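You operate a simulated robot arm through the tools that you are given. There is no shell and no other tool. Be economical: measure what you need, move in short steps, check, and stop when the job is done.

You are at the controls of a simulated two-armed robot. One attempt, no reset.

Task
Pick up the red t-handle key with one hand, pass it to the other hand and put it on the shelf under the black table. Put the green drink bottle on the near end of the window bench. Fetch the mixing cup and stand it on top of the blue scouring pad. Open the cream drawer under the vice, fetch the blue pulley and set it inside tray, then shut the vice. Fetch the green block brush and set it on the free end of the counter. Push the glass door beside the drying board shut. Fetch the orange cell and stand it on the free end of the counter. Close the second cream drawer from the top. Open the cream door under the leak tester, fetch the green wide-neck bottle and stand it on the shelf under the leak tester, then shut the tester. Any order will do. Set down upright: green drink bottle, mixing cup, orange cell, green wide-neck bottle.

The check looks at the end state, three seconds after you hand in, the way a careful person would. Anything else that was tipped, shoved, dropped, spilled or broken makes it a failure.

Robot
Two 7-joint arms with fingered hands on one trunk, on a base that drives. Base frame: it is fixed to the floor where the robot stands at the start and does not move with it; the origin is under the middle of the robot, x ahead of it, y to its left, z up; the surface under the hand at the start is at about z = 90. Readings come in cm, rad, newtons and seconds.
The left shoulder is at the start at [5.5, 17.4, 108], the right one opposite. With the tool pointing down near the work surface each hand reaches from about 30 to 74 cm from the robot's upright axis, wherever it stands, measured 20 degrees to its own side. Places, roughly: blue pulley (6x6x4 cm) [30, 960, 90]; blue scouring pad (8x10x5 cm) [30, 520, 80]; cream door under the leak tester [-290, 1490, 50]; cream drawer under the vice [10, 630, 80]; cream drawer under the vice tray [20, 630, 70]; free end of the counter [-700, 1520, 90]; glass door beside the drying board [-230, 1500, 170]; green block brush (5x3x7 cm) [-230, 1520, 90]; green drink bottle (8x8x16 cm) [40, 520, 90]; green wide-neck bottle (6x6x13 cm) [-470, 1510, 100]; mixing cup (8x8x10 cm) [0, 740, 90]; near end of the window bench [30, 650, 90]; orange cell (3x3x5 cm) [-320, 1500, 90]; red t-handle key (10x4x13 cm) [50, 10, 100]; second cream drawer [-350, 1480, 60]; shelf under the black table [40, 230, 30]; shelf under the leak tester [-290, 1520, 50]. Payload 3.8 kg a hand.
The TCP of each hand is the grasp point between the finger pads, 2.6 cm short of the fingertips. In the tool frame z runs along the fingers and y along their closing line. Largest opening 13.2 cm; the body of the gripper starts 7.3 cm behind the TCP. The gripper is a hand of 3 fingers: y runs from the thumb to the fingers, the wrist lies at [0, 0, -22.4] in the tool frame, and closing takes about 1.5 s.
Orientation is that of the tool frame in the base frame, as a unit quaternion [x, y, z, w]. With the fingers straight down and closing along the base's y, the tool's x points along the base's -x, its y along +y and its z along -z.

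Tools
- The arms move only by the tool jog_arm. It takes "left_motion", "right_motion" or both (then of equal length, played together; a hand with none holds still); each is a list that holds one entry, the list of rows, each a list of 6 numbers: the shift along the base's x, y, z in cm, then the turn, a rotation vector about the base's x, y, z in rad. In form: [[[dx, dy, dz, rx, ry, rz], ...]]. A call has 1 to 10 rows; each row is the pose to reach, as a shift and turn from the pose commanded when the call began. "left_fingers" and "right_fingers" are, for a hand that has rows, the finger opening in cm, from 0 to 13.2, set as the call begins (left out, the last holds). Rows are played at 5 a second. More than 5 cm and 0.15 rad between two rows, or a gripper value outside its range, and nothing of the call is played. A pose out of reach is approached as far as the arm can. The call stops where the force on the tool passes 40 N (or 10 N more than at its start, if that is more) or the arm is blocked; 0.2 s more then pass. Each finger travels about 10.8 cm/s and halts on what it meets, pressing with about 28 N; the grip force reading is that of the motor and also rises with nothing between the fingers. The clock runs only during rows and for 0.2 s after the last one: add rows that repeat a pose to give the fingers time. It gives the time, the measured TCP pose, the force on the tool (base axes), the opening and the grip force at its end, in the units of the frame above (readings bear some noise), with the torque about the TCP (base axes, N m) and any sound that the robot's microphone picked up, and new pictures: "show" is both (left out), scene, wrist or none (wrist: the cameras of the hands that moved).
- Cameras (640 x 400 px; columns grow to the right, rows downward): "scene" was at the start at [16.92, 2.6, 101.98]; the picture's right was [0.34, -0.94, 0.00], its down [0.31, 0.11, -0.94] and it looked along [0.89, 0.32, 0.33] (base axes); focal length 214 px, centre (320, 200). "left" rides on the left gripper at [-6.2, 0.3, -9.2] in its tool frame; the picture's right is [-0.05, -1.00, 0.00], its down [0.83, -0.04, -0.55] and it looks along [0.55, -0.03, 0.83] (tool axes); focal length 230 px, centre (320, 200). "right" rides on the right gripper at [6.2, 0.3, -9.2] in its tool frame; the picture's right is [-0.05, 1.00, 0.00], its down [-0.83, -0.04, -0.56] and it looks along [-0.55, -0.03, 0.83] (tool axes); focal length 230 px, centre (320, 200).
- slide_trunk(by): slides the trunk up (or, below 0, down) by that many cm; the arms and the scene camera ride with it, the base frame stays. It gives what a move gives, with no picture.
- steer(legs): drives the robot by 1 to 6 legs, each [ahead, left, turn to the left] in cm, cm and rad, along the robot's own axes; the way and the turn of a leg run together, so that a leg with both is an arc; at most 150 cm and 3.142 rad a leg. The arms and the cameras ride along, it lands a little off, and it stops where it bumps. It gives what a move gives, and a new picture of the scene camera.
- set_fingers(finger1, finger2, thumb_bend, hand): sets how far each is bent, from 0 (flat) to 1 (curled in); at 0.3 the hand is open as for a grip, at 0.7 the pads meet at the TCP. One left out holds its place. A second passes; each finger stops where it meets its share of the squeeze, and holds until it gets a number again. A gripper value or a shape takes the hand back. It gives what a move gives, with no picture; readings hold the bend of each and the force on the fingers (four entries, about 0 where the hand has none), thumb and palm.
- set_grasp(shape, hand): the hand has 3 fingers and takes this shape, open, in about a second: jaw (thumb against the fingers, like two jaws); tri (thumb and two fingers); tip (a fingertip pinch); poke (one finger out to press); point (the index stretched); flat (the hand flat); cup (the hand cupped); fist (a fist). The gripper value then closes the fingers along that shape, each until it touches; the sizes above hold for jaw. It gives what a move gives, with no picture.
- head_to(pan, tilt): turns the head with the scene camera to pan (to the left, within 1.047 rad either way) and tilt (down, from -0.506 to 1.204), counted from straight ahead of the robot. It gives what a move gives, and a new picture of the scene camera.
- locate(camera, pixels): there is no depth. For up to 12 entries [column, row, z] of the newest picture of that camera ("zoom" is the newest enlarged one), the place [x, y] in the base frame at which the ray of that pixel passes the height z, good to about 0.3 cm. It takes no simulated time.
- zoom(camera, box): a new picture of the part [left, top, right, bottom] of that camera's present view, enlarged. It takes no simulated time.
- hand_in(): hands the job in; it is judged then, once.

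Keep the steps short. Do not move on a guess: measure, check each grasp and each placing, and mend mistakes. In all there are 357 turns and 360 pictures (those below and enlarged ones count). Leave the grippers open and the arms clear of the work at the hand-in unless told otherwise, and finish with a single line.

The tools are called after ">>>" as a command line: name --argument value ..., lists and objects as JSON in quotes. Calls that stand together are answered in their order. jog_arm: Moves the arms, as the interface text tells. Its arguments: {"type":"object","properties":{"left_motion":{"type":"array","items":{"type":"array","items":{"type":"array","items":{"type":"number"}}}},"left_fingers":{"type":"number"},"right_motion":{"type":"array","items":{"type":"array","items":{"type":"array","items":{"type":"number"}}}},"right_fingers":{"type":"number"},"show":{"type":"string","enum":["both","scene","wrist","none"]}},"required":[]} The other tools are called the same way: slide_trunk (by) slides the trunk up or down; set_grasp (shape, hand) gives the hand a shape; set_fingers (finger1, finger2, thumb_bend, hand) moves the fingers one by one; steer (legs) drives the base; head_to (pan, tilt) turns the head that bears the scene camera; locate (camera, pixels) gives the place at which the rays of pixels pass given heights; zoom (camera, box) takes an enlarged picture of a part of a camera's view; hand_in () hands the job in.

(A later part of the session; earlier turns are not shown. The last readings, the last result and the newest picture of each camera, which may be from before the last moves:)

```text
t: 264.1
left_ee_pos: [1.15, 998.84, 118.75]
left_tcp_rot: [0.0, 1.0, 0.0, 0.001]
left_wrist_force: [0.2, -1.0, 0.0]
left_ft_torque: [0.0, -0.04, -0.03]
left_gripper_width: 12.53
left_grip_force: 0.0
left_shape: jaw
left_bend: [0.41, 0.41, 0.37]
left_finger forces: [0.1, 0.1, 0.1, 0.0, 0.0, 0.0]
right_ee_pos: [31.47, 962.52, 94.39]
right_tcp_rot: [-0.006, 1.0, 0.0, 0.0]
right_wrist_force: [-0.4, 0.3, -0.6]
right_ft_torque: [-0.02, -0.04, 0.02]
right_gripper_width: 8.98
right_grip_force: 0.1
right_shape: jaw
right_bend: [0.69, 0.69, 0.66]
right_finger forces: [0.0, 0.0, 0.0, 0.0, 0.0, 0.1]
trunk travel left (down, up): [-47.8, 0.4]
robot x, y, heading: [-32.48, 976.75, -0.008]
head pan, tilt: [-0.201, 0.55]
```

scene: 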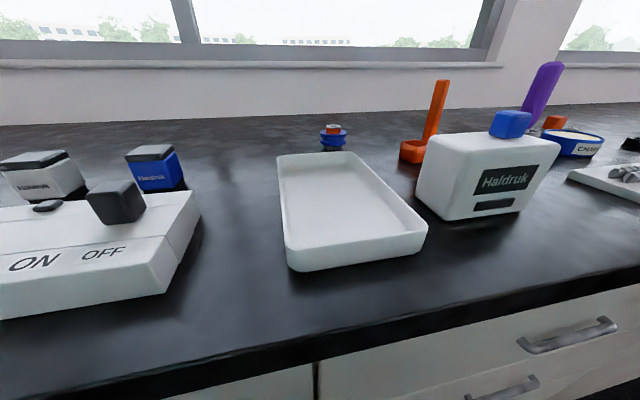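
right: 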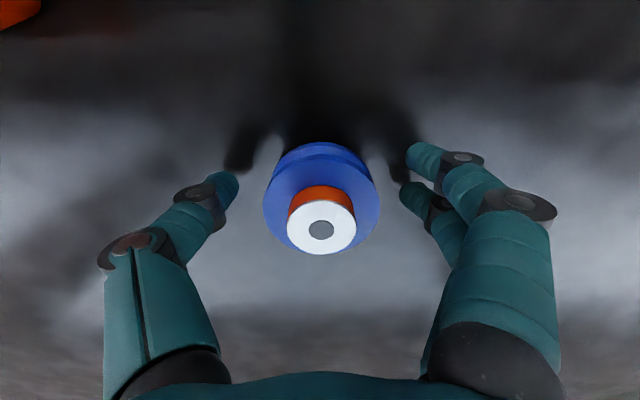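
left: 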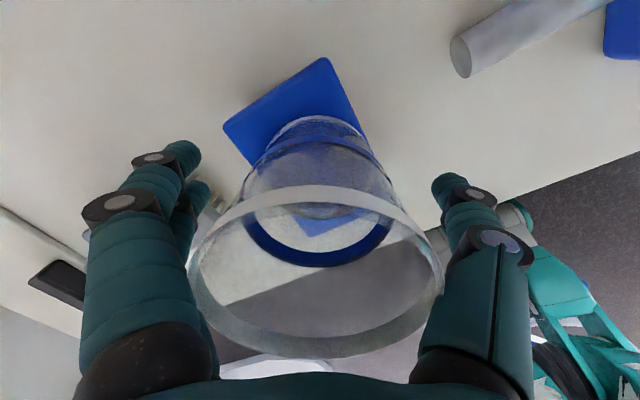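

Aligned. Close on the pulley.

>>> jog_arm --right_motion '[[[0, 0, 0, 0, 0, 0], [0, 0, 0, 0, 0, 0], [0, 0, 0, 0, 0, 0], [0, 0, 0, 0, 0, 0], [0, 0, 0, 0, 0, 0]]]' --right_fingers 0 --show "wrist"

```text
t: 265.4
left_ee_pos: [1.03, 998.83, 118.65]
left_tcp_rot: [-0.001, 1.0, 0.0, 0.0]
left_wrist_force: [0.2, -0.8, -0.2]
left_ft_torque: [0.05, 0.0, 0.01]
left_gripper_width: 12.48
left_grip_force: 0.0
left_shape: jaw
left_bend: [0.41, 0.41, 0.37]
left_finger forces: [0.0, 0.0, 0.0, 0.1, 0.1, 0.0]
right_ee_pos: [31.61, 962.56, 94.26]
right_tcp_rot: [-0.005, 1.0, 0.0, -0.001]
right_wrist_force: [0.1, 0.6, -0.3]
right_ft_torque: [0.0, 0.04, 0.0]
right_gripper_width: 4.7
right_grip_force: 27.8
right_shape: jaw
right_bend: [0.74, 0.73, 0.7]
right_finger forces: [11.9, 13.5, 0.1, 0.0, 24.7, 0.1]
trunk travel left (down, up): [-47.8, 0.4]
robot x, y, heading: [-32.52, 977.06, -0.001]
head pan, tilt: [-0.201, 0.55]
```

right: 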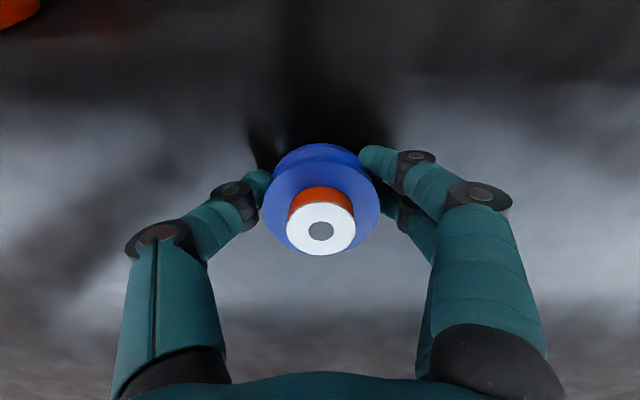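

Pulley gripped (4.7 cm). Lift and draw the hand in.

>>> jog_arm --right_motion '[[[0, 0, 4, 0, 0, 0], [-0.5, 0, 8.5, 0, 0, 0], [-1.5, 0, 13, 0, 0, 0], [-4, 0, 17, 0, 0, 0], [-8, 0, 19, 0, 0, 0], [-12, 0, 20, 0, 0, 0], [-16, 0, 20.5, 0, 0, 0], [-20, 0, 21, 0, 0, 0]]]' --show "wrist"

>>> steer --legs '[[-84.5, 0, 0], [0, 0, -1.567]]'

>>> head_to --pan 0.0 --tilt 0.4

```text
t: 267.1
left_ee_pos: [1.13, 998.83, 118.74]
left_tcp_rot: [0.0, 1.0, -0.001, 0.0]
left_wrist_force: [-0.5, 0.4, -0.8]
left_ft_torque: [-0.03, 0.0, -0.03]
left_gripper_width: 12.52
left_grip_force: 0.0
left_shape: jaw
left_bend: [0.41, 0.41, 0.37]
left_finger forces: [0.1, 0.0, 0.1, 0.0, 0.0, 0.0]
right_ee_pos: [27.13, 963.99, 119.56]
right_tcp_rot: [-0.004, 1.0, -0.001, 0.0]
right_wrist_force: [-0.8, -0.6, -1.9]
right_ft_torque: [-0.01, 0.02, 0.01]
right_gripper_width: 4.7
right_grip_force: 28.0
right_shape: jaw
right_bend: [0.74, 0.73, 0.7]
right_finger forces: [11.8, 13.4, 0.0, 0.0, 24.9, 0.0]
right hand out of reach, approached as far as the arm can: row 3, 4, 5, 6, 7, 8
trunk travel left (down, up): [-47.8, 0.4]
robot x, y, heading: [-32.99, 976.99, -0.003]
head pan, tilt: [-0.201, 0.55]
```

right: 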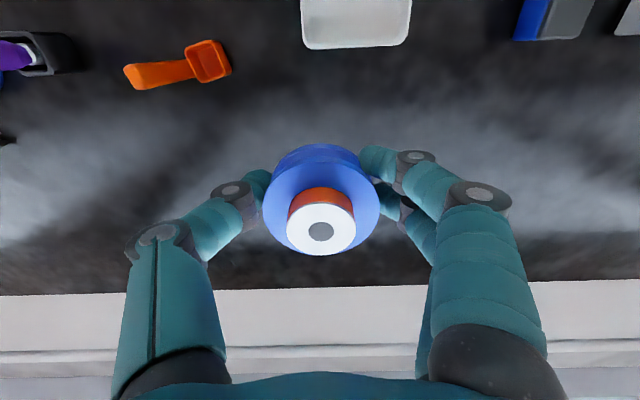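

```text
t: 275.5
left_ee_pos: [-95.53, 943.78, 118.7]
left_tcp_rot: [0.706, 0.708, 0.001, 0.0]
left_wrist_force: [-0.2, -0.2, -0.1]
left_ft_torque: [-0.01, 0.02, -0.02]
left_gripper_width: 12.48
left_grip_force: 0.1
left_shape: jaw
left_bend: [0.41, 0.41, 0.37]
left_finger forces: [0.0, 0.0, 0.0, 0.0, 0.1, 0.0]
right_ee_pos: [-130.1, 917.45, 119.45]
right_tcp_rot: [0.702, 0.712, 0.001, -0.001]
right_wrist_force: [-0.4, -0.5, -1.5]
right_ft_torque: [0.05, 0.02, -0.01]
right_gripper_width: 4.67
right_grip_force: 28.0
right_shape: jaw
right_bend: [0.74, 0.73, 0.7]
right_finger forces: [11.1, 13.6, 0.0, 0.0, 24.9, 0.0]
trunk travel left (down, up): [-47.8, 0.4]
robot x, y, heading: [-117.43, 977.13, -1.573]
head pan, tilt: [-0.201, 0.55]
```

scene: 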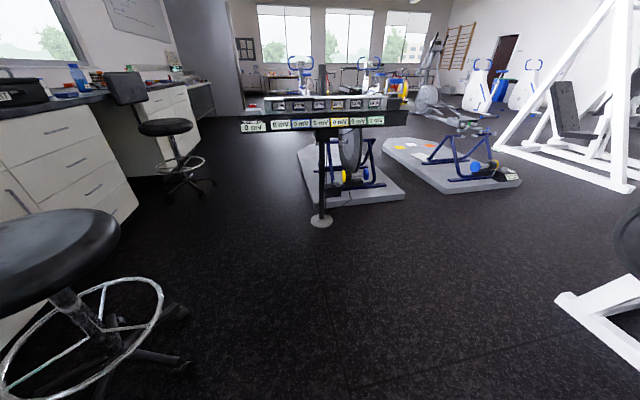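

```text
t: 276.2
left_ee_pos: [-95.42, 943.81, 118.68]
left_tcp_rot: [0.706, 0.708, 0.0, 0.0]
left_wrist_force: [1.0, -0.2, -0.5]
left_ft_torque: [0.01, 0.01, 0.02]
left_gripper_width: 12.47
left_grip_force: 0.1
left_shape: jaw
left_bend: [0.41, 0.41, 0.37]
left_finger forces: [0.0, 0.1, 0.1, 0.1, 0.1, 0.0]
right_ee_pos: [-130.1, 917.46, 119.55]
right_tcp_rot: [0.702, 0.712, 0.001, 0.0]
right_wrist_force: [-0.3, -0.5, -1.6]
right_ft_torque: [0.03, 0.0, -0.02]
right_gripper_width: 4.66
right_grip_force: 27.9
right_shape: jaw
right_bend: [0.74, 0.73, 0.7]
right_finger forces: [11.1, 13.6, 0.0, 0.0, 25.0, 0.1]
trunk travel left (down, up): [-47.8, 0.4]
robot x, y, heading: [-117.34, 977.41, -1.569]
head pan, tilt: [0.0, 0.4]
```

scene: 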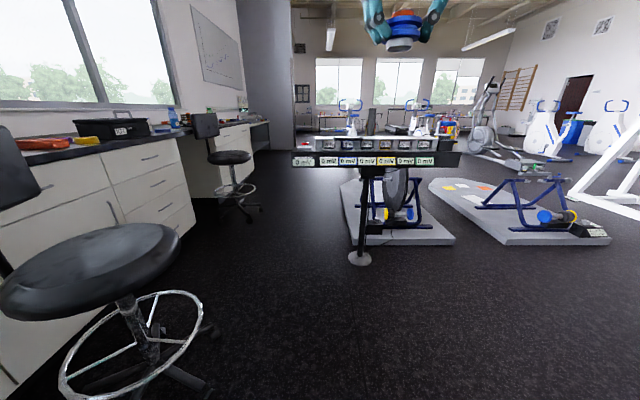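

Retrace the weave back past stool 2 and the tray.

>>> steer --legs '[[80, 0, 0], [6, 13.5, 0], [26, 13, 0], [29, 17, 0], [16, 0, 0], [25, -7, 0]]'

```text
t: 287.8
left_ee_pos: [-57.28, 763.38, 118.73]
left_tcp_rot: [0.703, 0.711, 0.0, 0.001]
left_wrist_force: [0.6, 0.5, -0.5]
left_ft_torque: [0.01, 0.0, -0.01]
left_gripper_width: 12.52
left_grip_force: 0.2
left_shape: jaw
left_bend: [0.41, 0.41, 0.37]
left_finger forces: [0.0, 0.0, 0.1, 0.1, 0.0, 0.1]
right_ee_pos: [-91.74, 736.75, 119.57]
right_tcp_rot: [0.699, 0.715, 0.001, -0.001]
right_wrist_force: [-0.3, 0.2, -2.3]
right_ft_torque: [0.02, 0.05, -0.01]
right_gripper_width: 4.68
right_grip_force: 28.5
right_shape: jaw
right_bend: [0.74, 0.73, 0.7]
right_finger forces: [11.2, 13.7, 0.1, 0.0, 24.9, 0.0]
trunk travel left (down, up): [-47.8, 0.4]
robot x, y, heading: [-79.36, 796.85, -1.559]
head pan, tilt: [0.0, 0.4]
```

scene: 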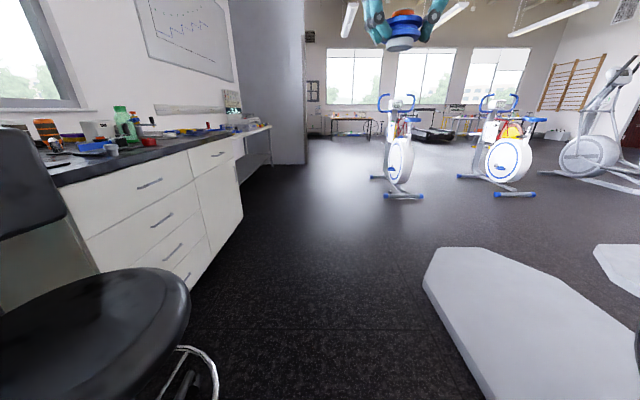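

>>> steer --legs '[[29, -9.5, -0.01], [26, 0, 0], [55, -8, 0], [60, 0, 0], [0, 0, 1.568]]'

>>> head_to --pan 0.0 --tilt 0.45

```text
t: 300.9
left_ee_pos: [-62.41, 649.25, 118.67]
left_tcp_rot: [-0.005, 1.0, 0.0, 0.0]
left_wrist_force: [-0.7, 0.1, 0.2]
left_ft_torque: [0.01, 0.01, 0.01]
left_gripper_width: 12.49
left_grip_force: 0.0
left_shape: jaw
left_bend: [0.41, 0.41, 0.37]
left_finger forces: [0.0, 0.0, 0.0, 0.0, 0.0, 0.1]
right_ee_pos: [-35.94, 614.56, 119.48]
right_tcp_rot: [-0.009, 1.0, 0.0, -0.001]
right_wrist_force: [-0.2, 0.6, -2.2]
right_ft_torque: [0.01, 0.0, 0.0]
right_gripper_width: 4.63
right_grip_force: 28.2
right_shape: jaw
right_bend: [0.74, 0.73, 0.7]
right_finger forces: [10.6, 13.8, 0.1, 0.0, 24.9, 0.1]
trunk travel left (down, up): [-47.8, 0.4]
robot x, y, heading: [-96.19, 627.36, 0.001]
head pan, tilt: [0.0, 0.4]
```

scene: 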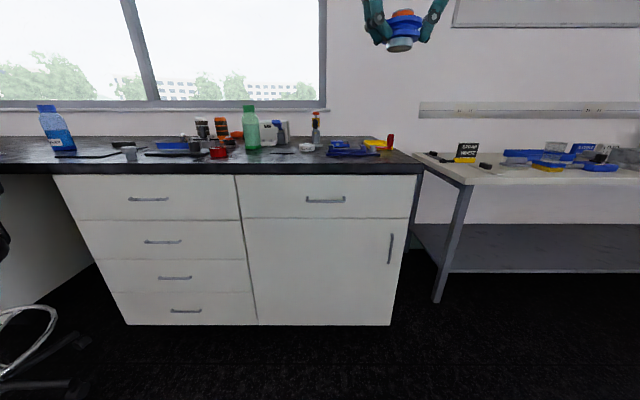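

```text
t: 301.5
left_ee_pos: [-62.43, 649.31, 118.66]
left_tcp_rot: [-0.004, 1.0, 0.0, 0.0]
left_wrist_force: [-0.1, 0.5, -0.2]
left_ft_torque: [-0.03, 0.0, 0.01]
left_gripper_width: 12.51
left_grip_force: 0.1
left_shape: jaw
left_bend: [0.41, 0.41, 0.37]
left_finger forces: [0.0, 0.0, 0.0, 0.1, 0.1, 0.0]
right_ee_pos: [-36.09, 614.75, 119.54]
right_tcp_rot: [-0.009, 1.0, 0.001, -0.002]
right_wrist_force: [1.1, -0.2, -2.0]
right_ft_torque: [0.01, 0.03, -0.02]
right_gripper_width: 4.67
right_grip_force: 28.0
right_shape: jaw
right_bend: [0.74, 0.73, 0.7]
right_finger forces: [10.5, 13.8, 0.0, 0.0, 24.9, 0.0]
trunk travel left (down, up): [-47.8, 0.4]
robot x, y, heading: [-95.92, 626.74, -0.002]
head pan, tilt: [0.0, 0.45]
```

scene: 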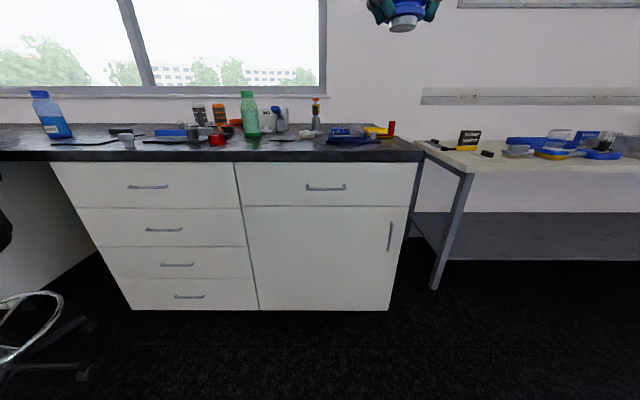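

Measure the drawer handle at (306–346,187) and face edges. Also check the cup.

>>> locate --camera "scene" --pixels '[[326, 187, 78], [326, 187, 76], [306, 187, 76], [346, 187, 76], [326, 187, 74], [326, 162, 85], [326, 206, 70], [388, 311, 4], [320, 160, 88]]'

>>> zoom --camera "scene" --box '[420, 90, 640, 200]'

>>> zoom --camera "scene" --box '[230, 120, 420, 220]'

```text
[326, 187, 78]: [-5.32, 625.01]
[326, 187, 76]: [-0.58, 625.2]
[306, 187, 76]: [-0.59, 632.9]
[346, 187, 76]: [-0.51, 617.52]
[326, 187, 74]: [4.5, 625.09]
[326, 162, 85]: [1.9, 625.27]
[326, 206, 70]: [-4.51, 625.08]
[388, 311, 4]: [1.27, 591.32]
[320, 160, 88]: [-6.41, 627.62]
```

```text
2.91 times, centred on (530, 145) of scene
```

zoom: 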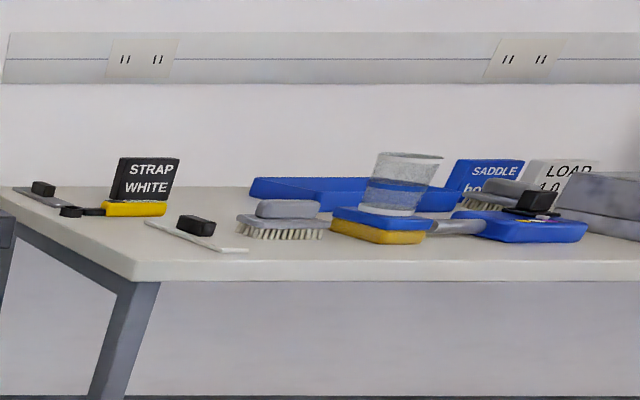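

```text
3.37 times, centred on (325, 170) of scene
```

zoom: 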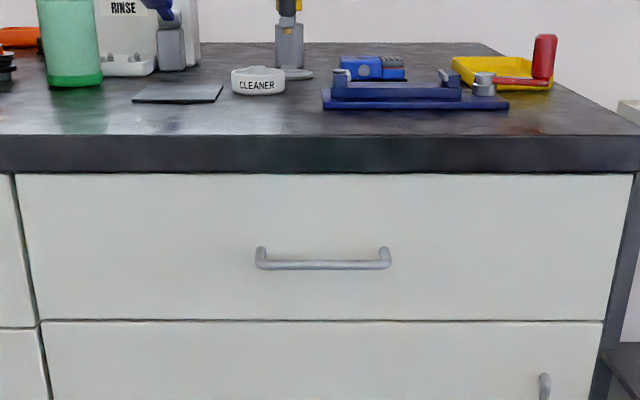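

Cup still fine. Handle centre ≈ (−1.5,625,76.4), face at x≈2. First draw the right hand (with pulley) in, and start rotating the left hand to point forward.

>>> jog_arm --right_motion '[[[-2, -1, -1, 0, 0, 0], [-4, -2, -2, 0, 0, 0], [-6, -4, -3, 0, 0, 0], [-8, -6, -4, 0, 0, 0], [-10, -8, -5, 0, 0, 0], [-12, -10, -6, 0, 0, 0], [-14, -12, -7, 0, 0, 0], [-16, -14, -8, 0, 0, 0], [-16, -14, -8, 0, 0, 0], [-16, -14, -8, 0, 0, 0]]]' --left_motion '[[[2, 0, -1, 0, -0.148, 0], [4, 0, -2, 0, -0.296, 0], [6, 0, -3, 0, -0.444, 0], [8, 0, -4, 0, -0.592, 0], [10, 0, -5, 0, -0.74, 0], [12, 0, -6, 0, -0.888, 0], [14, 0, -7, 0, -1.036, 0], [16, 0, -8, 0, -1.184, 0], [18, 0, -9, 0, -1.332, 0], [20, 0, -10, 0, -1.48, 0]]]' --show "none"

```text
t: 303.7
left_ee_pos: [-45.72, 649.35, 110.26]
left_tcp_rot: [-0.004, 0.816, -0.002, 0.579]
left_wrist_force: [-0.4, 0.3, 0.2]
left_ft_torque: [0.01, -0.01, 0.02]
left_gripper_width: 12.53
left_grip_force: 0.0
left_shape: jaw
left_bend: [0.41, 0.41, 0.37]
left_finger forces: [0.1, 0.0, 0.0, 0.0, 0.1, 0.0]
left hand out of reach, approached as far as the arm can: row 9, 10
right_ee_pos: [-34.55, 601.04, 118.1]
right_tcp_rot: [-0.008, 1.0, 0.0, -0.002]
right_wrist_force: [-0.2, 0.6, -2.8]
right_ft_torque: [-0.02, 0.04, -0.01]
right_gripper_width: 4.61
right_grip_force: 28.1
right_shape: jaw
right_bend: [0.74, 0.73, 0.7]
right_finger forces: [10.9, 14.1, 0.0, 0.0, 25.1, 0.1]
right hand out of reach, approached as far as the arm can: row 1, 2, 3, 4, 5, 6, 7, 8, 9, 10
trunk travel left (down, up): [-47.8, 0.4]
robot x, y, heading: [-96.04, 627.15, 0.002]
head pan, tilt: [0.0, 0.45]
```

The right arm is in the stretched branch; use the same swing-out trick for it.

>>> jog_arm --right_motion '[[[-1, -3.5, -2, 0, 0, 0], [-2, -7, -4, 0, 0, 0], [-4, -10, -6.5, 0, 0, 0], [-6, -13, -9, 0, 0, 0], [-8, -16, -11.5, 0, 0, 0], [-10, -19, -14, 0, 0, 0], [-12, -22, -17, 0, 0, 0], [-14, -25, -20, 0, 0, 0], [-16, -28, -23, 0, 0, 0], [-18, -30, -24, 0, 0, 0]]]' --show "none"

>>> jog_arm --right_motion '[[[-1, 3, 1, 0, 0, 0], [-2, 6, 2, 0, 0, 0], [-3, 9, 3, 0, 0, 0], [-4, 12, 4, 0, 0, 0], [-5, 15, 6, 0, 0, 0], [-5, 18, 8, 0, 0, 0], [-5, 20, 10, 0, 0, 0]]]' --left_motion '[[[3, -1, -1, 0, -0.05, 0], [6, -2, -2, 0, -0.1, 0], [9, -3, -4, 0, -0.15, 0], [12, -4, -6, 0, -0.2, 0], [14, -5, -8, 0, -0.25, 0], [15, -6, -10, 0, -0.3, 0], [16, -7, -12, 0, -0.33, 0]]]' --show "none"

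```text
t: 305.9
left_ee_pos: [-45.76, 649.32, 110.44]
left_tcp_rot: [-0.004, 0.816, -0.002, 0.578]
left_wrist_force: [0.1, -0.8, 0.5]
left_ft_torque: [0.0, 0.01, 0.0]
left_gripper_width: 12.5
left_grip_force: 0.0
left_shape: jaw
left_bend: [0.41, 0.41, 0.37]
left_finger forces: [0.1, 0.0, 0.1, 0.0, 0.0, 0.1]
right_ee_pos: [-44.11, 565.28, 93.96]
right_tcp_rot: [-0.01, 1.0, 0.001, -0.002]
right_wrist_force: [0.1, -0.1, -1.7]
right_ft_torque: [-0.01, 0.01, -0.02]
right_gripper_width: 4.66
right_grip_force: 28.0
right_shape: jaw
right_bend: [0.74, 0.73, 0.7]
right_finger forces: [10.6, 13.9, 0.1, 0.1, 25.0, 0.0]
right hand out of reach, approached as far as the arm can: row 1, 2, 3, 4, 5, 6, 7, 8, 9, 10
trunk travel left (down, up): [-47.8, 0.4]
robot x, y, heading: [-95.88, 627.04, -0.001]
head pan, tilt: [0.0, 0.45]
```

```text
t: 307.5
left_ee_pos: [-38.14, 651.8, 116.21]
left_tcp_rot: [-0.009, 0.777, -0.013, 0.629]
left_wrist_force: [-0.7, 1.2, -0.8]
left_ft_torque: [0.0, -0.03, -0.02]
left_gripper_width: 12.51
left_grip_force: 0.0
left_shape: jaw
left_bend: [0.4, 0.4, 0.37]
left_finger forces: [0.0, 0.0, 0.0, 0.0, 0.0, 0.0]
left hand out of reach, approached as far as the arm can: row 1, 2, 3, 4, 5, 6, 7
right_ee_pos: [-36.07, 580.07, 105.39]
right_tcp_rot: [-0.009, 1.0, -0.001, -0.002]
right_wrist_force: [0.5, 0.5, -1.8]
right_ft_torque: [-0.03, -0.03, -0.02]
right_gripper_width: 4.62
right_grip_force: 28.0
right_shape: jaw
right_bend: [0.74, 0.73, 0.7]
right_finger forces: [10.6, 13.9, 0.0, 0.0, 25.2, 0.1]
right hand out of reach, approached as far as the arm can: row 1, 2, 3, 4, 5, 6, 7
trunk travel left (down, up): [-47.8, 0.4]
robot x, y, heading: [-95.95, 626.81, 0.002]
head pan, tilt: [0.0, 0.45]
```

Lower the left hand with its forward pointing, and swing the right further back-right.

>>> jog_arm --right_motion '[[[-3.5, -1.8, -2, 0, 0, 0], [-7, -3.6, -4, 0, 0, 0], [-10.5, -5.4, -6, 0, 0, 0], [-14, -7.2, -8, 0, 0, 0], [-17.5, -9, -10, 0, 0, 0], [-21, -10.8, -12, 0, 0, 0], [-24.5, -12.6, -14, 0, 0, 0], [-28, -14.4, -16, 0, 0, 0], [-31.5, -16.2, -18, 0, 0, 0], [-35, -18, -20, 0, 0, 0]]]' --left_motion '[[[0, 0, -4, 0, 0, 0], [0, 0, -8, 0, 0, 0], [0, 0, -12, 0, 0, 0], [0, 0, -16, 0, -0.04, 0], [0, 0, -20, 0, -0.08, 0], [0, 0, -24, 0, -0.12, 0], [0, 0, -28, 0, -0.16, 0], [0, 0, -32, 0, -0.2, 0], [0, 0, -35, 0, -0.22, 0], [0, 0, -38, 0, -0.22, 0]]]' --show "scene"

```text
t: 309.7
left_ee_pos: [-38.19, 651.88, 115.22]
left_tcp_rot: [-0.008, 0.778, -0.013, 0.628]
left_wrist_force: [-0.8, 1.2, 0.3]
left_ft_torque: [0.0, 0.04, -0.01]
left_gripper_width: 12.51
left_grip_force: 0.1
left_shape: jaw
left_bend: [0.4, 0.4, 0.37]
left_finger forces: [0.1, 0.0, 0.1, 0.1, 0.1, 0.1]
left hand out of reach, approached as far as the arm can: row 1, 2, 3, 4, 5, 6, 7, 8, 9, 10
right_ee_pos: [-63.89, 550.09, 82.75]
right_tcp_rot: [-0.009, 1.0, 0.002, -0.001]
right_wrist_force: [1.5, 0.1, -2.0]
right_ft_torque: [0.03, -0.01, 0.02]
right_gripper_width: 4.61
right_grip_force: 28.3
right_shape: jaw
right_bend: [0.74, 0.73, 0.7]
right_finger forces: [10.1, 14.1, 0.1, 0.0, 25.2, 0.1]
right hand out of reach, approached as far as the arm can: row 1, 2, 3, 4, 5, 6, 7, 8, 9, 10
trunk travel left (down, up): [-47.8, 0.4]
robot x, y, heading: [-95.97, 626.85, 0.002]
head pan, tilt: [0.0, 0.45]
```

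scene: 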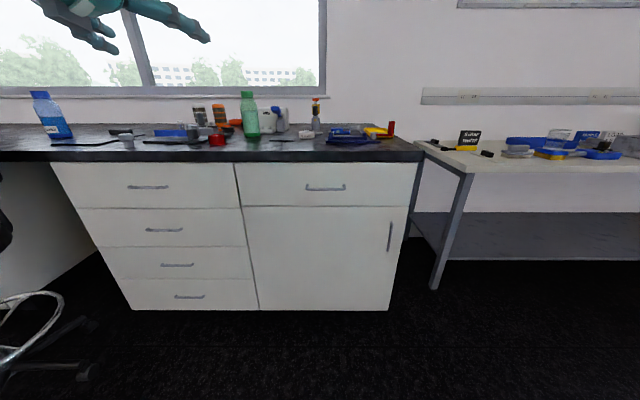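

>>> head_to --pan 0.8 --tilt 0.0

>>> head_to --pan -0.9 --tilt 0.1

```text
t: 310.8
left_ee_pos: [-38.19, 651.89, 114.97]
left_tcp_rot: [-0.008, 0.778, -0.014, 0.627]
left_wrist_force: [-0.7, 0.4, 0.2]
left_ft_torque: [-0.01, -0.02, -0.02]
left_gripper_width: 12.49
left_grip_force: 0.0
left_shape: jaw
left_bend: [0.4, 0.4, 0.37]
left_finger forces: [0.1, 0.1, 0.0, 0.0, 0.1, 0.0]
right_ee_pos: [-63.76, 550.24, 82.77]
right_tcp_rot: [-0.008, 1.0, 0.001, -0.002]
right_wrist_force: [0.0, -0.7, -1.6]
right_ft_torque: [0.01, 0.01, 0.04]
right_gripper_width: 4.62
right_grip_force: 28.1
right_shape: jaw
right_bend: [0.74, 0.73, 0.7]
right_finger forces: [10.1, 14.2, 0.1, 0.1, 25.1, 0.0]
trunk travel left (down, up): [-47.8, 0.4]
robot x, y, heading: [-95.82, 627.3, 0.005]
head pan, tilt: [0.799, 0.0]
```

scene: 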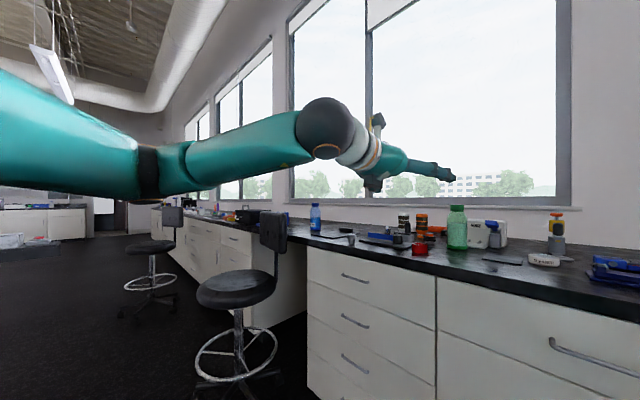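

```text
t: 312.6
left_ee_pos: [-38.07, 651.84, 115.2]
left_tcp_rot: [-0.008, 0.779, -0.015, 0.627]
left_wrist_force: [0.6, -0.5, -0.3]
left_ft_torque: [0.02, 0.03, -0.01]
left_gripper_width: 12.5
left_grip_force: 0.0
left_shape: jaw
left_bend: [0.4, 0.4, 0.37]
left_finger forces: [0.0, 0.1, 0.1, 0.0, 0.0, 0.1]
right_ee_pos: [-63.81, 550.19, 82.73]
right_tcp_rot: [-0.009, 1.0, 0.002, -0.002]
right_wrist_force: [-0.2, -0.6, -1.8]
right_ft_torque: [-0.01, 0.01, -0.02]
right_gripper_width: 4.61
right_grip_force: 27.3
right_shape: jaw
right_bend: [0.74, 0.73, 0.7]
right_finger forces: [10.1, 14.0, 0.1, 0.0, 25.1, 0.0]
trunk travel left (down, up): [-47.8, 0.4]
robot x, y, heading: [-95.67, 626.91, 0.001]
head pan, tilt: [-0.901, 0.099]
```

scene: 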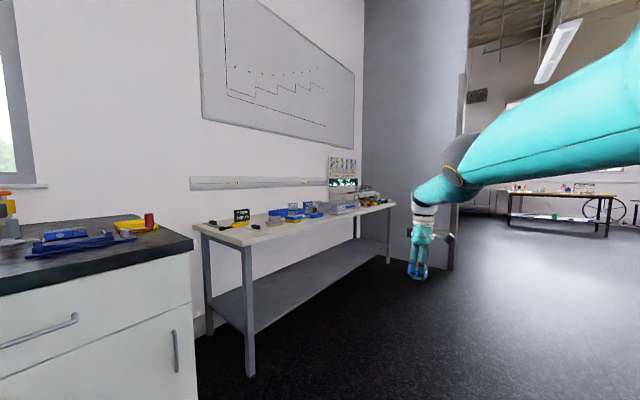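

Right arm is fully stretched. Command it clearly inwards and up to force the elbow to bend.

>>> jog_arm --right_motion '[[[0, 4, 2.5, 0, 0, 0], [0, 8, 5, 0, 0, 0], [0, 12, 7.5, 0, 0, 0], [0, 16, 10, 0, 0, 0], [0, 20, 12.5, 0, 0, 0], [0, 24, 15, 0, 0, 0], [0, 28, 17.5, 0, 0, 0], [0, 32, 20, 0, 0, 0], [0, 36, 22, 0, 0, 0], [0, 40, 24, 0, 0, 0]]]' --show "scene"

```text
t: 314.8
left_ee_pos: [-38.08, 652.13, 114.89]
left_tcp_rot: [-0.01, 0.78, -0.014, 0.626]
left_wrist_force: [-0.1, 1.0, 0.8]
left_ft_torque: [-0.05, -0.02, -0.03]
left_gripper_width: 12.48
left_grip_force: 0.1
left_shape: jaw
left_bend: [0.4, 0.4, 0.37]
left_finger forces: [0.0, 0.1, 0.0, 0.1, 0.0, 0.1]
right_ee_pos: [-37.92, 578.57, 110.87]
right_tcp_rot: [-0.009, 1.0, -0.001, -0.004]
right_wrist_force: [0.0, 0.5, -1.5]
right_ft_torque: [-0.02, 0.03, 0.0]
right_gripper_width: 4.61
right_grip_force: 27.9
right_shape: jaw
right_bend: [0.74, 0.73, 0.7]
right_finger forces: [9.6, 14.1, 0.0, 0.1, 25.5, 0.1]
right hand out of reach, approached as far as the arm can: row 1, 2, 3, 4, 5, 6, 7, 8, 9, 10
trunk travel left (down, up): [-47.8, 0.4]
robot x, y, heading: [-96.03, 627.09, 0.003]
head pan, tilt: [-0.901, 0.099]
```

scene: 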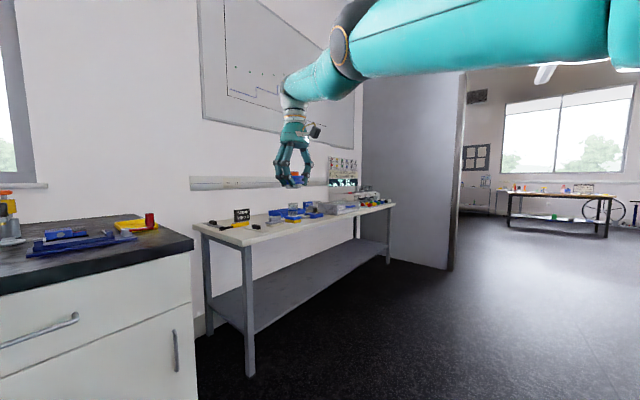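

The limit seems to be the wrist when the hand is high. Bring the right hand low first (z≈94), then inwards.

>>> jog_arm --right_motion '[[[0, 1, -4, 0, 0, 0], [0, 4, -7, 0, 0, 0], [0, 8, -9, 0, 0, 0], [0, 12, -11, 0, 0, 0], [0, 16, -13, 0, 0, 0], [0, 20, -15, 0, 0, 0], [0, 24, -17, 0, 0, 0], [-3, 26, -18, 0, 0, 0], [-6, 27, -18, 0, 0, 0], [-10, 27, -18, 0, 0, 0]]]' --show "none"

```text
t: 317.0
left_ee_pos: [-38.11, 651.97, 115.1]
left_tcp_rot: [-0.008, 0.779, -0.014, 0.627]
left_wrist_force: [0.7, -0.3, -0.4]
left_ft_torque: [-0.02, -0.04, -0.02]
left_gripper_width: 12.51
left_grip_force: 0.0
left_shape: jaw
left_bend: [0.4, 0.4, 0.37]
left_finger forces: [0.0, 0.0, 0.0, 0.1, 0.0, 0.0]
right_ee_pos: [-31.22, 605.35, 91.75]
right_tcp_rot: [-0.008, 1.0, 0.0, -0.001]
right_wrist_force: [0.5, 0.3, -2.7]
right_ft_torque: [0.01, -0.03, -0.01]
right_gripper_width: 4.58
right_grip_force: 27.9
right_shape: jaw
right_bend: [0.74, 0.73, 0.7]
right_finger forces: [9.1, 13.8, 0.0, 0.0, 25.1, 0.0]
right hand out of reach, approached as far as the arm can: row 1, 2, 3, 4, 5, 6, 7, 8, 9, 10
trunk travel left (down, up): [-47.8, 0.4]
robot x, y, heading: [-95.8, 626.8, 0.003]
head pan, tilt: [-0.901, 0.099]
```

Arm is pinned straight. Try very small inward steps.

>>> jog_arm --right_motion '[[[-0.2, 0, 0, 0, 0, 0], [-0.5, 0, 0, 0, 0, 0], [-1, 0, 0, 0, 0, 0], [-1.5, 0, 0, 0, 0, 0], [-2.2, 0, 0, 0, 0, 0], [-3, 0, 0, 0, 0, 0], [-4, 0, 0, 0, 0, 0], [-5, 0, 0, 0, 0, 0], [-7, 0, 0, 0, 0, 0], [-9, 0, 0, 0, 0, 0]]]' --show "none"

```text
t: 319.2
left_ee_pos: [-38.1, 651.93, 115.06]
left_tcp_rot: [-0.009, 0.779, -0.014, 0.627]
left_wrist_force: [0.4, -0.4, 0.4]
left_ft_torque: [0.02, 0.0, -0.01]
left_gripper_width: 12.51
left_grip_force: 0.0
left_shape: jaw
left_bend: [0.4, 0.4, 0.37]
left_finger forces: [0.0, 0.0, 0.0, 0.0, 0.1, 0.0]
right_ee_pos: [-31.32, 605.21, 91.39]
right_tcp_rot: [-0.009, 1.0, 0.0, -0.002]
right_wrist_force: [-0.6, 0.1, -1.7]
right_ft_torque: [-0.03, 0.01, 0.01]
right_gripper_width: 4.58
right_grip_force: 27.9
right_shape: jaw
right_bend: [0.74, 0.73, 0.7]
right_finger forces: [9.1, 13.9, 0.0, 0.1, 25.1, 0.0]
right hand out of reach, approached as far as the arm can: row 2, 3, 4, 5, 6, 7, 8, 9, 10
trunk travel left (down, up): [-47.8, 0.4]
robot x, y, heading: [-95.82, 626.82, 0.001]
head pan, tilt: [-0.901, 0.099]
```

Try a trunk slide of −10 cm in free space; it tends to re-settle the arms.

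>>> slide_trunk --by -10

>>> jog_arm --right_motion '[[[-1, 0, 0, 0, 0, 0], [-3, 0, 0, 0, 0, 0], [-6, 0, 0, 0, 0, 0], [-10, 0, 0, 0, 0, 0]]]' --left_motion '[[[0, 0, -3, 0, 0, 0], [0, 0, -6, 0, 0, 0], [0, 0, -9, 0, 0, 0], [0, 0, -12, 0, 0, 0]]]' --show "none"

```text
t: 320.5
left_ee_pos: [-38.32, 651.74, 105.7]
left_tcp_rot: [-0.008, 0.778, -0.014, 0.628]
left_wrist_force: [-0.3, 0.7, -0.4]
left_ft_torque: [0.01, 0.02, 0.01]
left_gripper_width: 12.5
left_grip_force: 0.2
left_shape: jaw
left_bend: [0.4, 0.4, 0.37]
left_finger forces: [0.1, 0.0, 0.0, 0.1, 0.0, 0.0]
right_ee_pos: [-37.01, 605.13, 62.1]
right_tcp_rot: [-0.01, 0.988, 0.0, -0.156]
right_wrist_force: [-0.1, -0.4, -1.8]
right_ft_torque: [-0.04, 0.02, 0.01]
right_gripper_width: 4.59
right_grip_force: 28.2
right_shape: jaw
right_bend: [0.74, 0.73, 0.7]
right_finger forces: [9.0, 13.7, 0.0, 0.1, 24.8, 0.1]
trunk travel left (down, up): [-37.8, 10.4]
robot x, y, heading: [-95.85, 627.06, 0.003]
head pan, tilt: [-0.901, 0.099]
```

```text
t: 321.5
left_ee_pos: [-38.35, 651.67, 103.6]
left_tcp_rot: [-0.009, 0.78, -0.014, 0.626]
left_wrist_force: [0.0, -0.2, -0.2]
left_ft_torque: [0.03, 0.02, -0.02]
left_gripper_width: 12.51
left_grip_force: 0.0
left_shape: jaw
left_bend: [0.4, 0.4, 0.37]
left_finger forces: [0.1, 0.0, 0.0, 0.1, 0.1, 0.0]
left hand out of reach, approached as far as the arm can: row 1, 2, 3, 4
right_ee_pos: [-38.71, 605.55, 58.63]
right_tcp_rot: [-0.009, 0.987, 0.0, -0.157]
right_wrist_force: [0.4, 0.4, -0.9]
right_ft_torque: [-0.02, 0.02, -0.06]
right_gripper_width: 4.61
right_grip_force: 27.9
right_shape: jaw
right_bend: [0.74, 0.73, 0.7]
right_finger forces: [9.0, 13.7, 0.1, 0.1, 24.8, 0.0]
right hand out of reach, approached as far as the arm can: row 1, 2, 3, 4
trunk travel left (down, up): [-37.8, 10.4]
robot x, y, heading: [-96.15, 627.08, -0.001]
head pan, tilt: [-0.901, 0.099]
```

Try moving the right hand tangentially (upwards) with slight inward motion and levelling.

>>> jog_arm --right_motion '[[[0, 0, 4, 0, -0.03, 0], [-1, 0, 8, 0, -0.06, 0], [-2, 0, 12, 0, -0.1, 0], [-4, 0, 15, 0, -0.15, 0], [-6, 0, 18, 0, -0.2, 0], [-8, 0, 21, 0, -0.25, 0], [-10, 0, 24, 0, -0.31, 0], [-12, 0, 27, 0, -0.31, 0], [-14, 0, 30, 0, -0.31, 0], [-16, 0, 33, 0, -0.31, 0]]]' --left_motion '[[[-2, 3, -2, 0, 0.1, 0], [-4, 6, -4, 0, 0.2, 0], [-6, 9, -6, 0, 0.3, 0], [-8, 12, -8, 0, 0.4, 0], [-8, 15, -10, 0, 0.5, 0], [-8, 17, -12, 0, 0.6, 0], [-8, 17, -12, 0, 0.7, 0], [-8, 17, -12, 0, 0.8, 0], [-8, 17, -12, 0, 0.9, 0], [-8, 17, -12, 0, 1.0, 0]]]' --show "none"

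```text
t: 323.7
left_ee_pos: [-46.39, 668.71, 91.62]
left_tcp_rot: [-0.014, 0.984, -0.009, 0.176]
left_wrist_force: [-0.2, -0.2, 0.2]
left_ft_torque: [-0.01, -0.02, -0.02]
left_gripper_width: 12.52
left_grip_force: 0.1
left_shape: jaw
left_bend: [0.4, 0.4, 0.37]
left_finger forces: [0.1, 0.0, 0.1, 0.0, 0.0, 0.0]
right_ee_pos: [-25.67, 606.79, 91.27]
right_tcp_rot: [-0.008, 1.0, -0.001, -0.004]
right_wrist_force: [-0.5, 0.4, -2.1]
right_ft_torque: [-0.02, 0.02, 0.01]
right_gripper_width: 4.59
right_grip_force: 28.0
right_shape: jaw
right_bend: [0.74, 0.73, 0.7]
right_finger forces: [9.2, 13.8, 0.0, 0.0, 24.8, 0.1]
right hand out of reach, approached as far as the arm can: row 1, 2, 3, 4, 5, 6, 7, 8, 9, 10
trunk travel left (down, up): [-37.8, 10.4]
robot x, y, heading: [-95.82, 626.96, 0.005]
head pan, tilt: [-0.901, 0.099]
```

Left arm is free again; the right stays stretched but usable. Bring the left hand forward in steps, pitching it up to point at the drawer.

>>> jog_arm --left_motion '[[[2, -3.5, -0.3, 0, -0.1, 0], [4, -7, -0.6, 0, -0.2, 0], [6, -10.5, -1, 0, -0.3, 0], [8.5, -14, -2, 0, -0.4, 0], [11, -17.5, -3, 0, -0.5, 0], [13.5, -20, -4, 0, -0.6, 0], [16, -22, -5, 0, -0.7, 0], [18, -23, -7, 0, -0.8, 0], [20, -24, -9, 0, -0.9, 0], [22, -24, -11, 0, -1.0, 0]]]' --left_fingers 6 --show "none"

>>> head_to --pan 0.1 --tilt 0.5

```text
t: 325.9
left_ee_pos: [-30.4, 646.67, 86.65]
left_tcp_rot: [-0.011, 0.863, -0.012, 0.505]
left_wrist_force: [0.9, -0.1, -0.1]
left_ft_torque: [-0.02, -0.01, 0.0]
left_gripper_width: 6.03
left_grip_force: 0.0
left_shape: jaw
left_bend: [0.73, 0.73, 0.7]
left_finger forces: [0.1, 0.1, 0.1, 0.0, 0.1, 0.0]
left hand out of reach, approached as far as the arm can: row 8, 9, 10
right_ee_pos: [-25.42, 606.76, 91.14]
right_tcp_rot: [-0.009, 1.0, -0.001, -0.004]
right_wrist_force: [-0.2, 0.1, -2.1]
right_ft_torque: [-0.03, 0.06, -0.01]
right_gripper_width: 4.56
right_grip_force: 28.1
right_shape: jaw
right_bend: [0.74, 0.73, 0.7]
right_finger forces: [9.1, 13.8, 0.1, 0.1, 24.7, 0.1]
trunk travel left (down, up): [-37.8, 10.4]
robot x, y, heading: [-95.98, 627.11, 0.003]
head pan, tilt: [-0.901, 0.099]
```

```text
t: 327.2
left_ee_pos: [-30.35, 646.8, 86.61]
left_tcp_rot: [-0.011, 0.864, -0.012, 0.504]
left_wrist_force: [-0.1, 0.4, 0.3]
left_ft_torque: [0.01, -0.01, 0.02]
left_gripper_width: 6.02
left_grip_force: 0.0
left_shape: jaw
left_bend: [0.73, 0.73, 0.7]
left_finger forces: [0.0, 0.0, 0.1, 0.0, 0.1, 0.1]
right_ee_pos: [-25.49, 606.93, 91.17]
right_tcp_rot: [-0.009, 1.0, -0.001, -0.004]
right_wrist_force: [-0.1, -0.6, -2.5]
right_ft_torque: [0.03, -0.01, -0.01]
right_gripper_width: 4.59
right_grip_force: 28.3
right_shape: jaw
right_bend: [0.74, 0.73, 0.7]
right_finger forces: [9.2, 13.8, 0.1, 0.1, 24.7, 0.0]
trunk travel left (down, up): [-37.8, 10.4]
robot x, y, heading: [-96.15, 627.14, 0.006]
head pan, tilt: [0.099, 0.499]
```

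scene: 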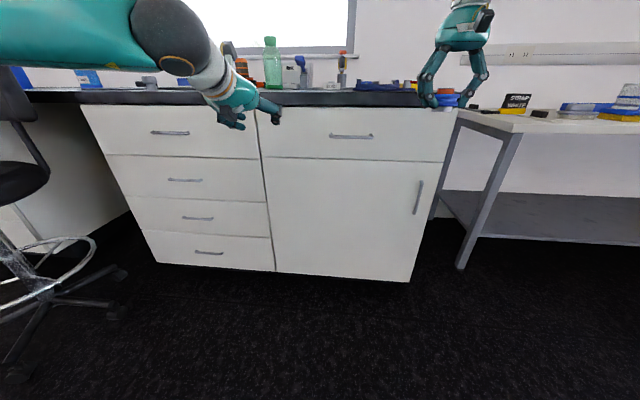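

Pitch is limited; yaw the left hand right by 0.6 (in line with the forearm), then pitch up more.

>>> jog_arm --left_motion '[[[0, 0, -1, 0, 0, -0.15], [0, 0, -2, 0, 0, -0.3], [0, 0, -3, 0, 0, -0.45], [0, 0, -4, 0, 0, -0.6]]]' --show "none"

>>> jog_arm --left_motion '[[[1, 0, 0, -0.07, -0.1, 0], [2, 0, 0, -0.14, -0.2, 0], [3, 0, 0, -0.21, -0.3, 0], [4, 0, 0, -0.28, -0.41, 0]]]' --show "none"

```text
t: 328.2
left_ee_pos: [-30.42, 646.82, 82.64]
left_tcp_rot: [0.245, 0.828, -0.161, 0.478]
left_wrist_force: [0.1, 0.6, -0.1]
left_ft_torque: [0.03, 0.0, -0.02]
left_gripper_width: 6.02
left_grip_force: 0.1
left_shape: jaw
left_bend: [0.73, 0.73, 0.7]
left_finger forces: [0.0, 0.1, 0.0, 0.1, 0.0, 0.0]
right_ee_pos: [-25.45, 606.75, 91.16]
right_tcp_rot: [-0.009, 1.0, -0.001, -0.005]
right_wrist_force: [0.0, -0.5, -1.7]
right_ft_torque: [0.03, 0.03, -0.01]
right_gripper_width: 4.59
right_grip_force: 27.6
right_shape: jaw
right_bend: [0.74, 0.73, 0.7]
right_finger forces: [9.2, 13.7, 0.0, 0.0, 24.6, 0.0]
trunk travel left (down, up): [-37.8, 10.4]
robot x, y, heading: [-96.04, 626.83, 0.004]
head pan, tilt: [0.099, 0.499]
```

```text
t: 329.2
left_ee_pos: [-26.36, 646.83, 82.76]
left_tcp_rot: [0.205, 0.683, -0.221, 0.666]
left_wrist_force: [0.1, 0.5, -1.5]
left_ft_torque: [-0.02, 0.0, 0.0]
left_gripper_width: 6.04
left_grip_force: 0.1
left_shape: jaw
left_bend: [0.73, 0.73, 0.7]
left_finger forces: [0.0, 0.1, 0.0, 0.0, 0.0, 0.1]
right_ee_pos: [-25.6, 606.79, 91.22]
right_tcp_rot: [-0.009, 1.0, 0.0, -0.004]
right_wrist_force: [0.2, 0.7, -1.0]
right_ft_torque: [-0.02, 0.01, -0.02]
right_gripper_width: 4.6
right_grip_force: 27.4
right_shape: jaw
right_bend: [0.74, 0.73, 0.7]
right_finger forces: [9.2, 13.8, 0.0, 0.1, 24.7, 0.0]
trunk travel left (down, up): [-37.8, 10.4]
robot x, y, heading: [-95.88, 626.86, 0.003]
head pan, tilt: [0.099, 0.499]
```

Left hand is horizontal now, yaw −35°. Roll it about its pointing axis by −1.5 so it closes vertically.

>>> jog_arm --left_motion '[[[0, 0, 0, -0.123, 0.086, 0], [0, 0, 0, -0.246, 0.1725, 0], [0, 0, 0, -0.369, 0.259, 0], [0, 0, 0, -0.4916, 0.345, 0], [0, 0, 0, -0.6145, 0.431, 0], [0, 0, 0, -0.737, 0.5175, 0], [0, 0, 0, -0.86, 0.604, 0], [0, 0, 0, -0.983, 0.69, 0], [0, 0, 0, -1.106, 0.776, 0], [0, 0, 0, -1.229, 0.8625, 0]]]' --show "both"

```text
t: 331.4
left_ee_pos: [-26.5, 646.67, 82.74]
left_tcp_rot: [-0.31, 0.636, -0.624, 0.332]
left_wrist_force: [0.5, 0.4, 0.6]
left_ft_torque: [-0.02, 0.02, -0.01]
left_gripper_width: 6.02
left_grip_force: 0.0
left_shape: jaw
left_bend: [0.73, 0.73, 0.7]
left_finger forces: [0.0, 0.0, 0.0, 0.1, 0.1, 0.0]
right_ee_pos: [-25.42, 606.84, 91.21]
right_tcp_rot: [-0.009, 1.0, -0.001, -0.004]
right_wrist_force: [-0.7, 0.2, -1.7]
right_ft_torque: [-0.01, 0.03, 0.0]
right_gripper_width: 4.57
right_grip_force: 28.0
right_shape: jaw
right_bend: [0.74, 0.73, 0.7]
right_finger forces: [9.2, 13.7, 0.0, 0.1, 24.5, 0.0]
trunk travel left (down, up): [-37.8, 10.4]
robot x, y, heading: [-95.76, 626.89, 0.006]
head pan, tilt: [0.099, 0.499]
```

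scene: 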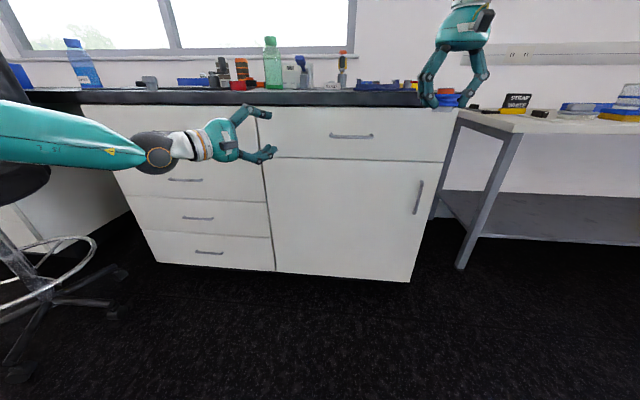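
left: 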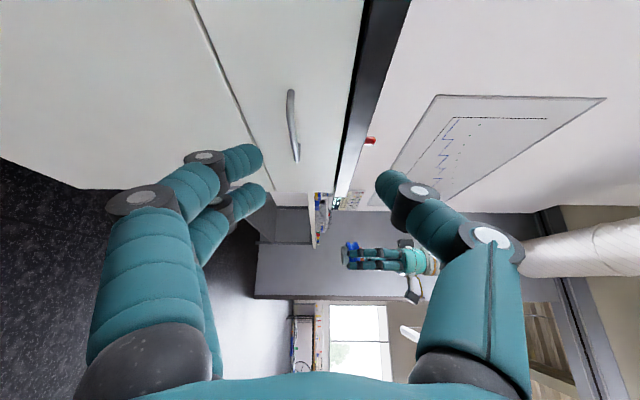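

Vertical jaw works. Align the left hand with the handle height and raise the right hand a little, then drive 15 cm ahead.

>>> jog_arm --left_motion '[[[1, -4, -1.5, 0, 0, 0], [2, -8, -3, 0, 0, 0], [3, -12, -4.5, 0, 0, 0], [3, -15, -6, 0, 0, 0], [3, -17, -6.3, 0, 0, 0]]]' --right_motion '[[[0, 0, 2, 0, 0, 0], [0, 0, 4, 0, 0, 0], [-0.2, 0, 6, 0, 0, 0], [-0.5, 0, 8, 0, 0, 0], [-0.5, 0, 8, 0, 0, 0]]]' --left_fingers 7 --show "none"

>>> steer --legs '[[13, 0, 0]]'

>>> zoom --camera "left" --box '[0, 0, 640, 400]'

```text
t: 332.6
left_ee_pos: [-23.46, 629.79, 76.33]
left_tcp_rot: [-0.308, 0.637, -0.624, 0.333]
left_wrist_force: [0.7, 0.6, 0.4]
left_ft_torque: [-0.01, 0.01, 0.01]
left_gripper_width: 6.92
left_grip_force: 0.0
left_shape: jaw
left_bend: [0.72, 0.72, 0.7]
left_finger forces: [0.0, 0.0, 0.0, 0.0, 0.0, 0.0]
right_ee_pos: [-26.34, 606.73, 98.91]
right_tcp_rot: [-0.008, 1.0, -0.001, -0.002]
right_wrist_force: [0.1, -0.5, -1.5]
right_ft_torque: [0.02, -0.01, -0.04]
right_gripper_width: 4.54
right_grip_force: 28.0
right_shape: jaw
right_bend: [0.74, 0.73, 0.7]
right_finger forces: [9.1, 13.7, 0.1, 0.1, 24.4, 0.0]
trunk travel left (down, up): [-37.8, 10.4]
robot x, y, heading: [-96.02, 627.07, 0.004]
head pan, tilt: [0.099, 0.499]
```

```text
t: 333.8
left_ee_pos: [-10.64, 629.85, 76.29]
left_tcp_rot: [-0.309, 0.637, -0.623, 0.332]
left_wrist_force: [-1.0, -0.5, -0.3]
left_ft_torque: [-0.03, 0.0, -0.01]
left_gripper_width: 6.92
left_grip_force: 0.1
left_shape: jaw
left_bend: [0.72, 0.72, 0.7]
left_finger forces: [0.0, 0.0, 0.0, 0.0, 0.0, 0.1]
right_ee_pos: [-13.28, 606.82, 98.81]
right_tcp_rot: [-0.009, 1.0, -0.001, -0.002]
right_wrist_force: [0.8, 0.0, -1.3]
right_ft_torque: [-0.01, 0.02, 0.02]
right_gripper_width: 4.59
right_grip_force: 28.0
right_shape: jaw
right_bend: [0.74, 0.73, 0.7]
right_finger forces: [9.2, 13.8, 0.1, 0.1, 24.4, 0.0]
trunk travel left (down, up): [-37.8, 10.4]
robot x, y, heading: [-83.19, 626.83, 0.005]
head pan, tilt: [0.099, 0.499]
```

scene: 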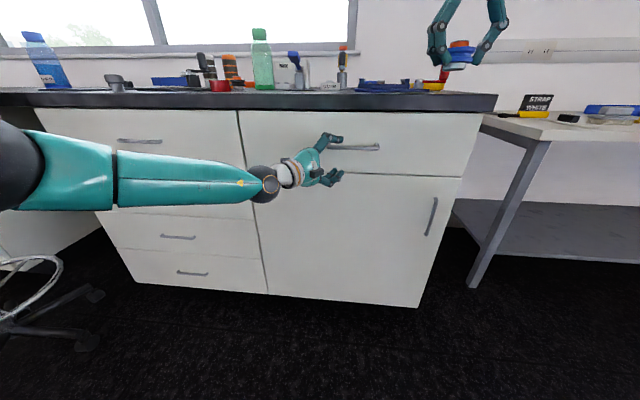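

```text
1.00 times, centred on (320, 200) of left (not enlarged: the box is as wide or as high as the picture)
```

zoom: 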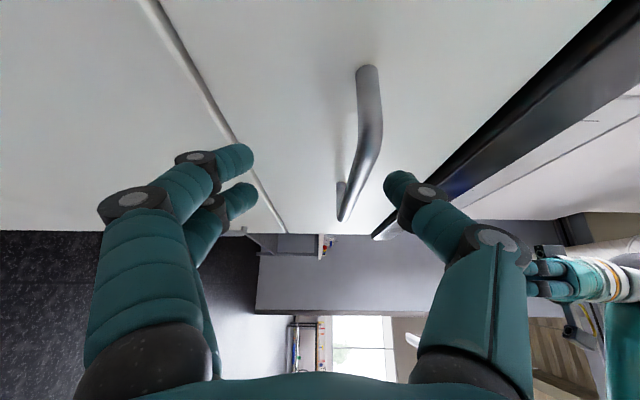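

>>> locate --camera "left" --pixels '[[372, 120, 78], [372, 120, 79], [372, 120, 80], [360, 175, 78], [360, 175, 79], [345, 212, 78], [368, 75, 79], [368, 75, 80], [368, 75, 81]]'

```text
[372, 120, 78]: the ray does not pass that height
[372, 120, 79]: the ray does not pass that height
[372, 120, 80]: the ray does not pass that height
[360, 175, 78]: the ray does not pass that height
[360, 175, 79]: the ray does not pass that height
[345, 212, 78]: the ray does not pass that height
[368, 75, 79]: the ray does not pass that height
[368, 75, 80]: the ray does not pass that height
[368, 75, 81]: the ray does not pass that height
```

>>> locate --camera "zoom" --pixels '[[372, 120, 78], [372, 120, 79], [372, 120, 80], [360, 175, 78], [360, 175, 79], [345, 212, 78], [368, 75, 79], [368, 75, 80], [372, 120, 77.5]]'

```text
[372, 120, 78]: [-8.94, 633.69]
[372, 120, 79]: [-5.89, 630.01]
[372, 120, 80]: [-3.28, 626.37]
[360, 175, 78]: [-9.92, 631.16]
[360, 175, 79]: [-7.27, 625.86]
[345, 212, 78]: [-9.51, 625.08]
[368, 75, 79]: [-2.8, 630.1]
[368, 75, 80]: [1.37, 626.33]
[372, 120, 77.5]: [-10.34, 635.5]
```

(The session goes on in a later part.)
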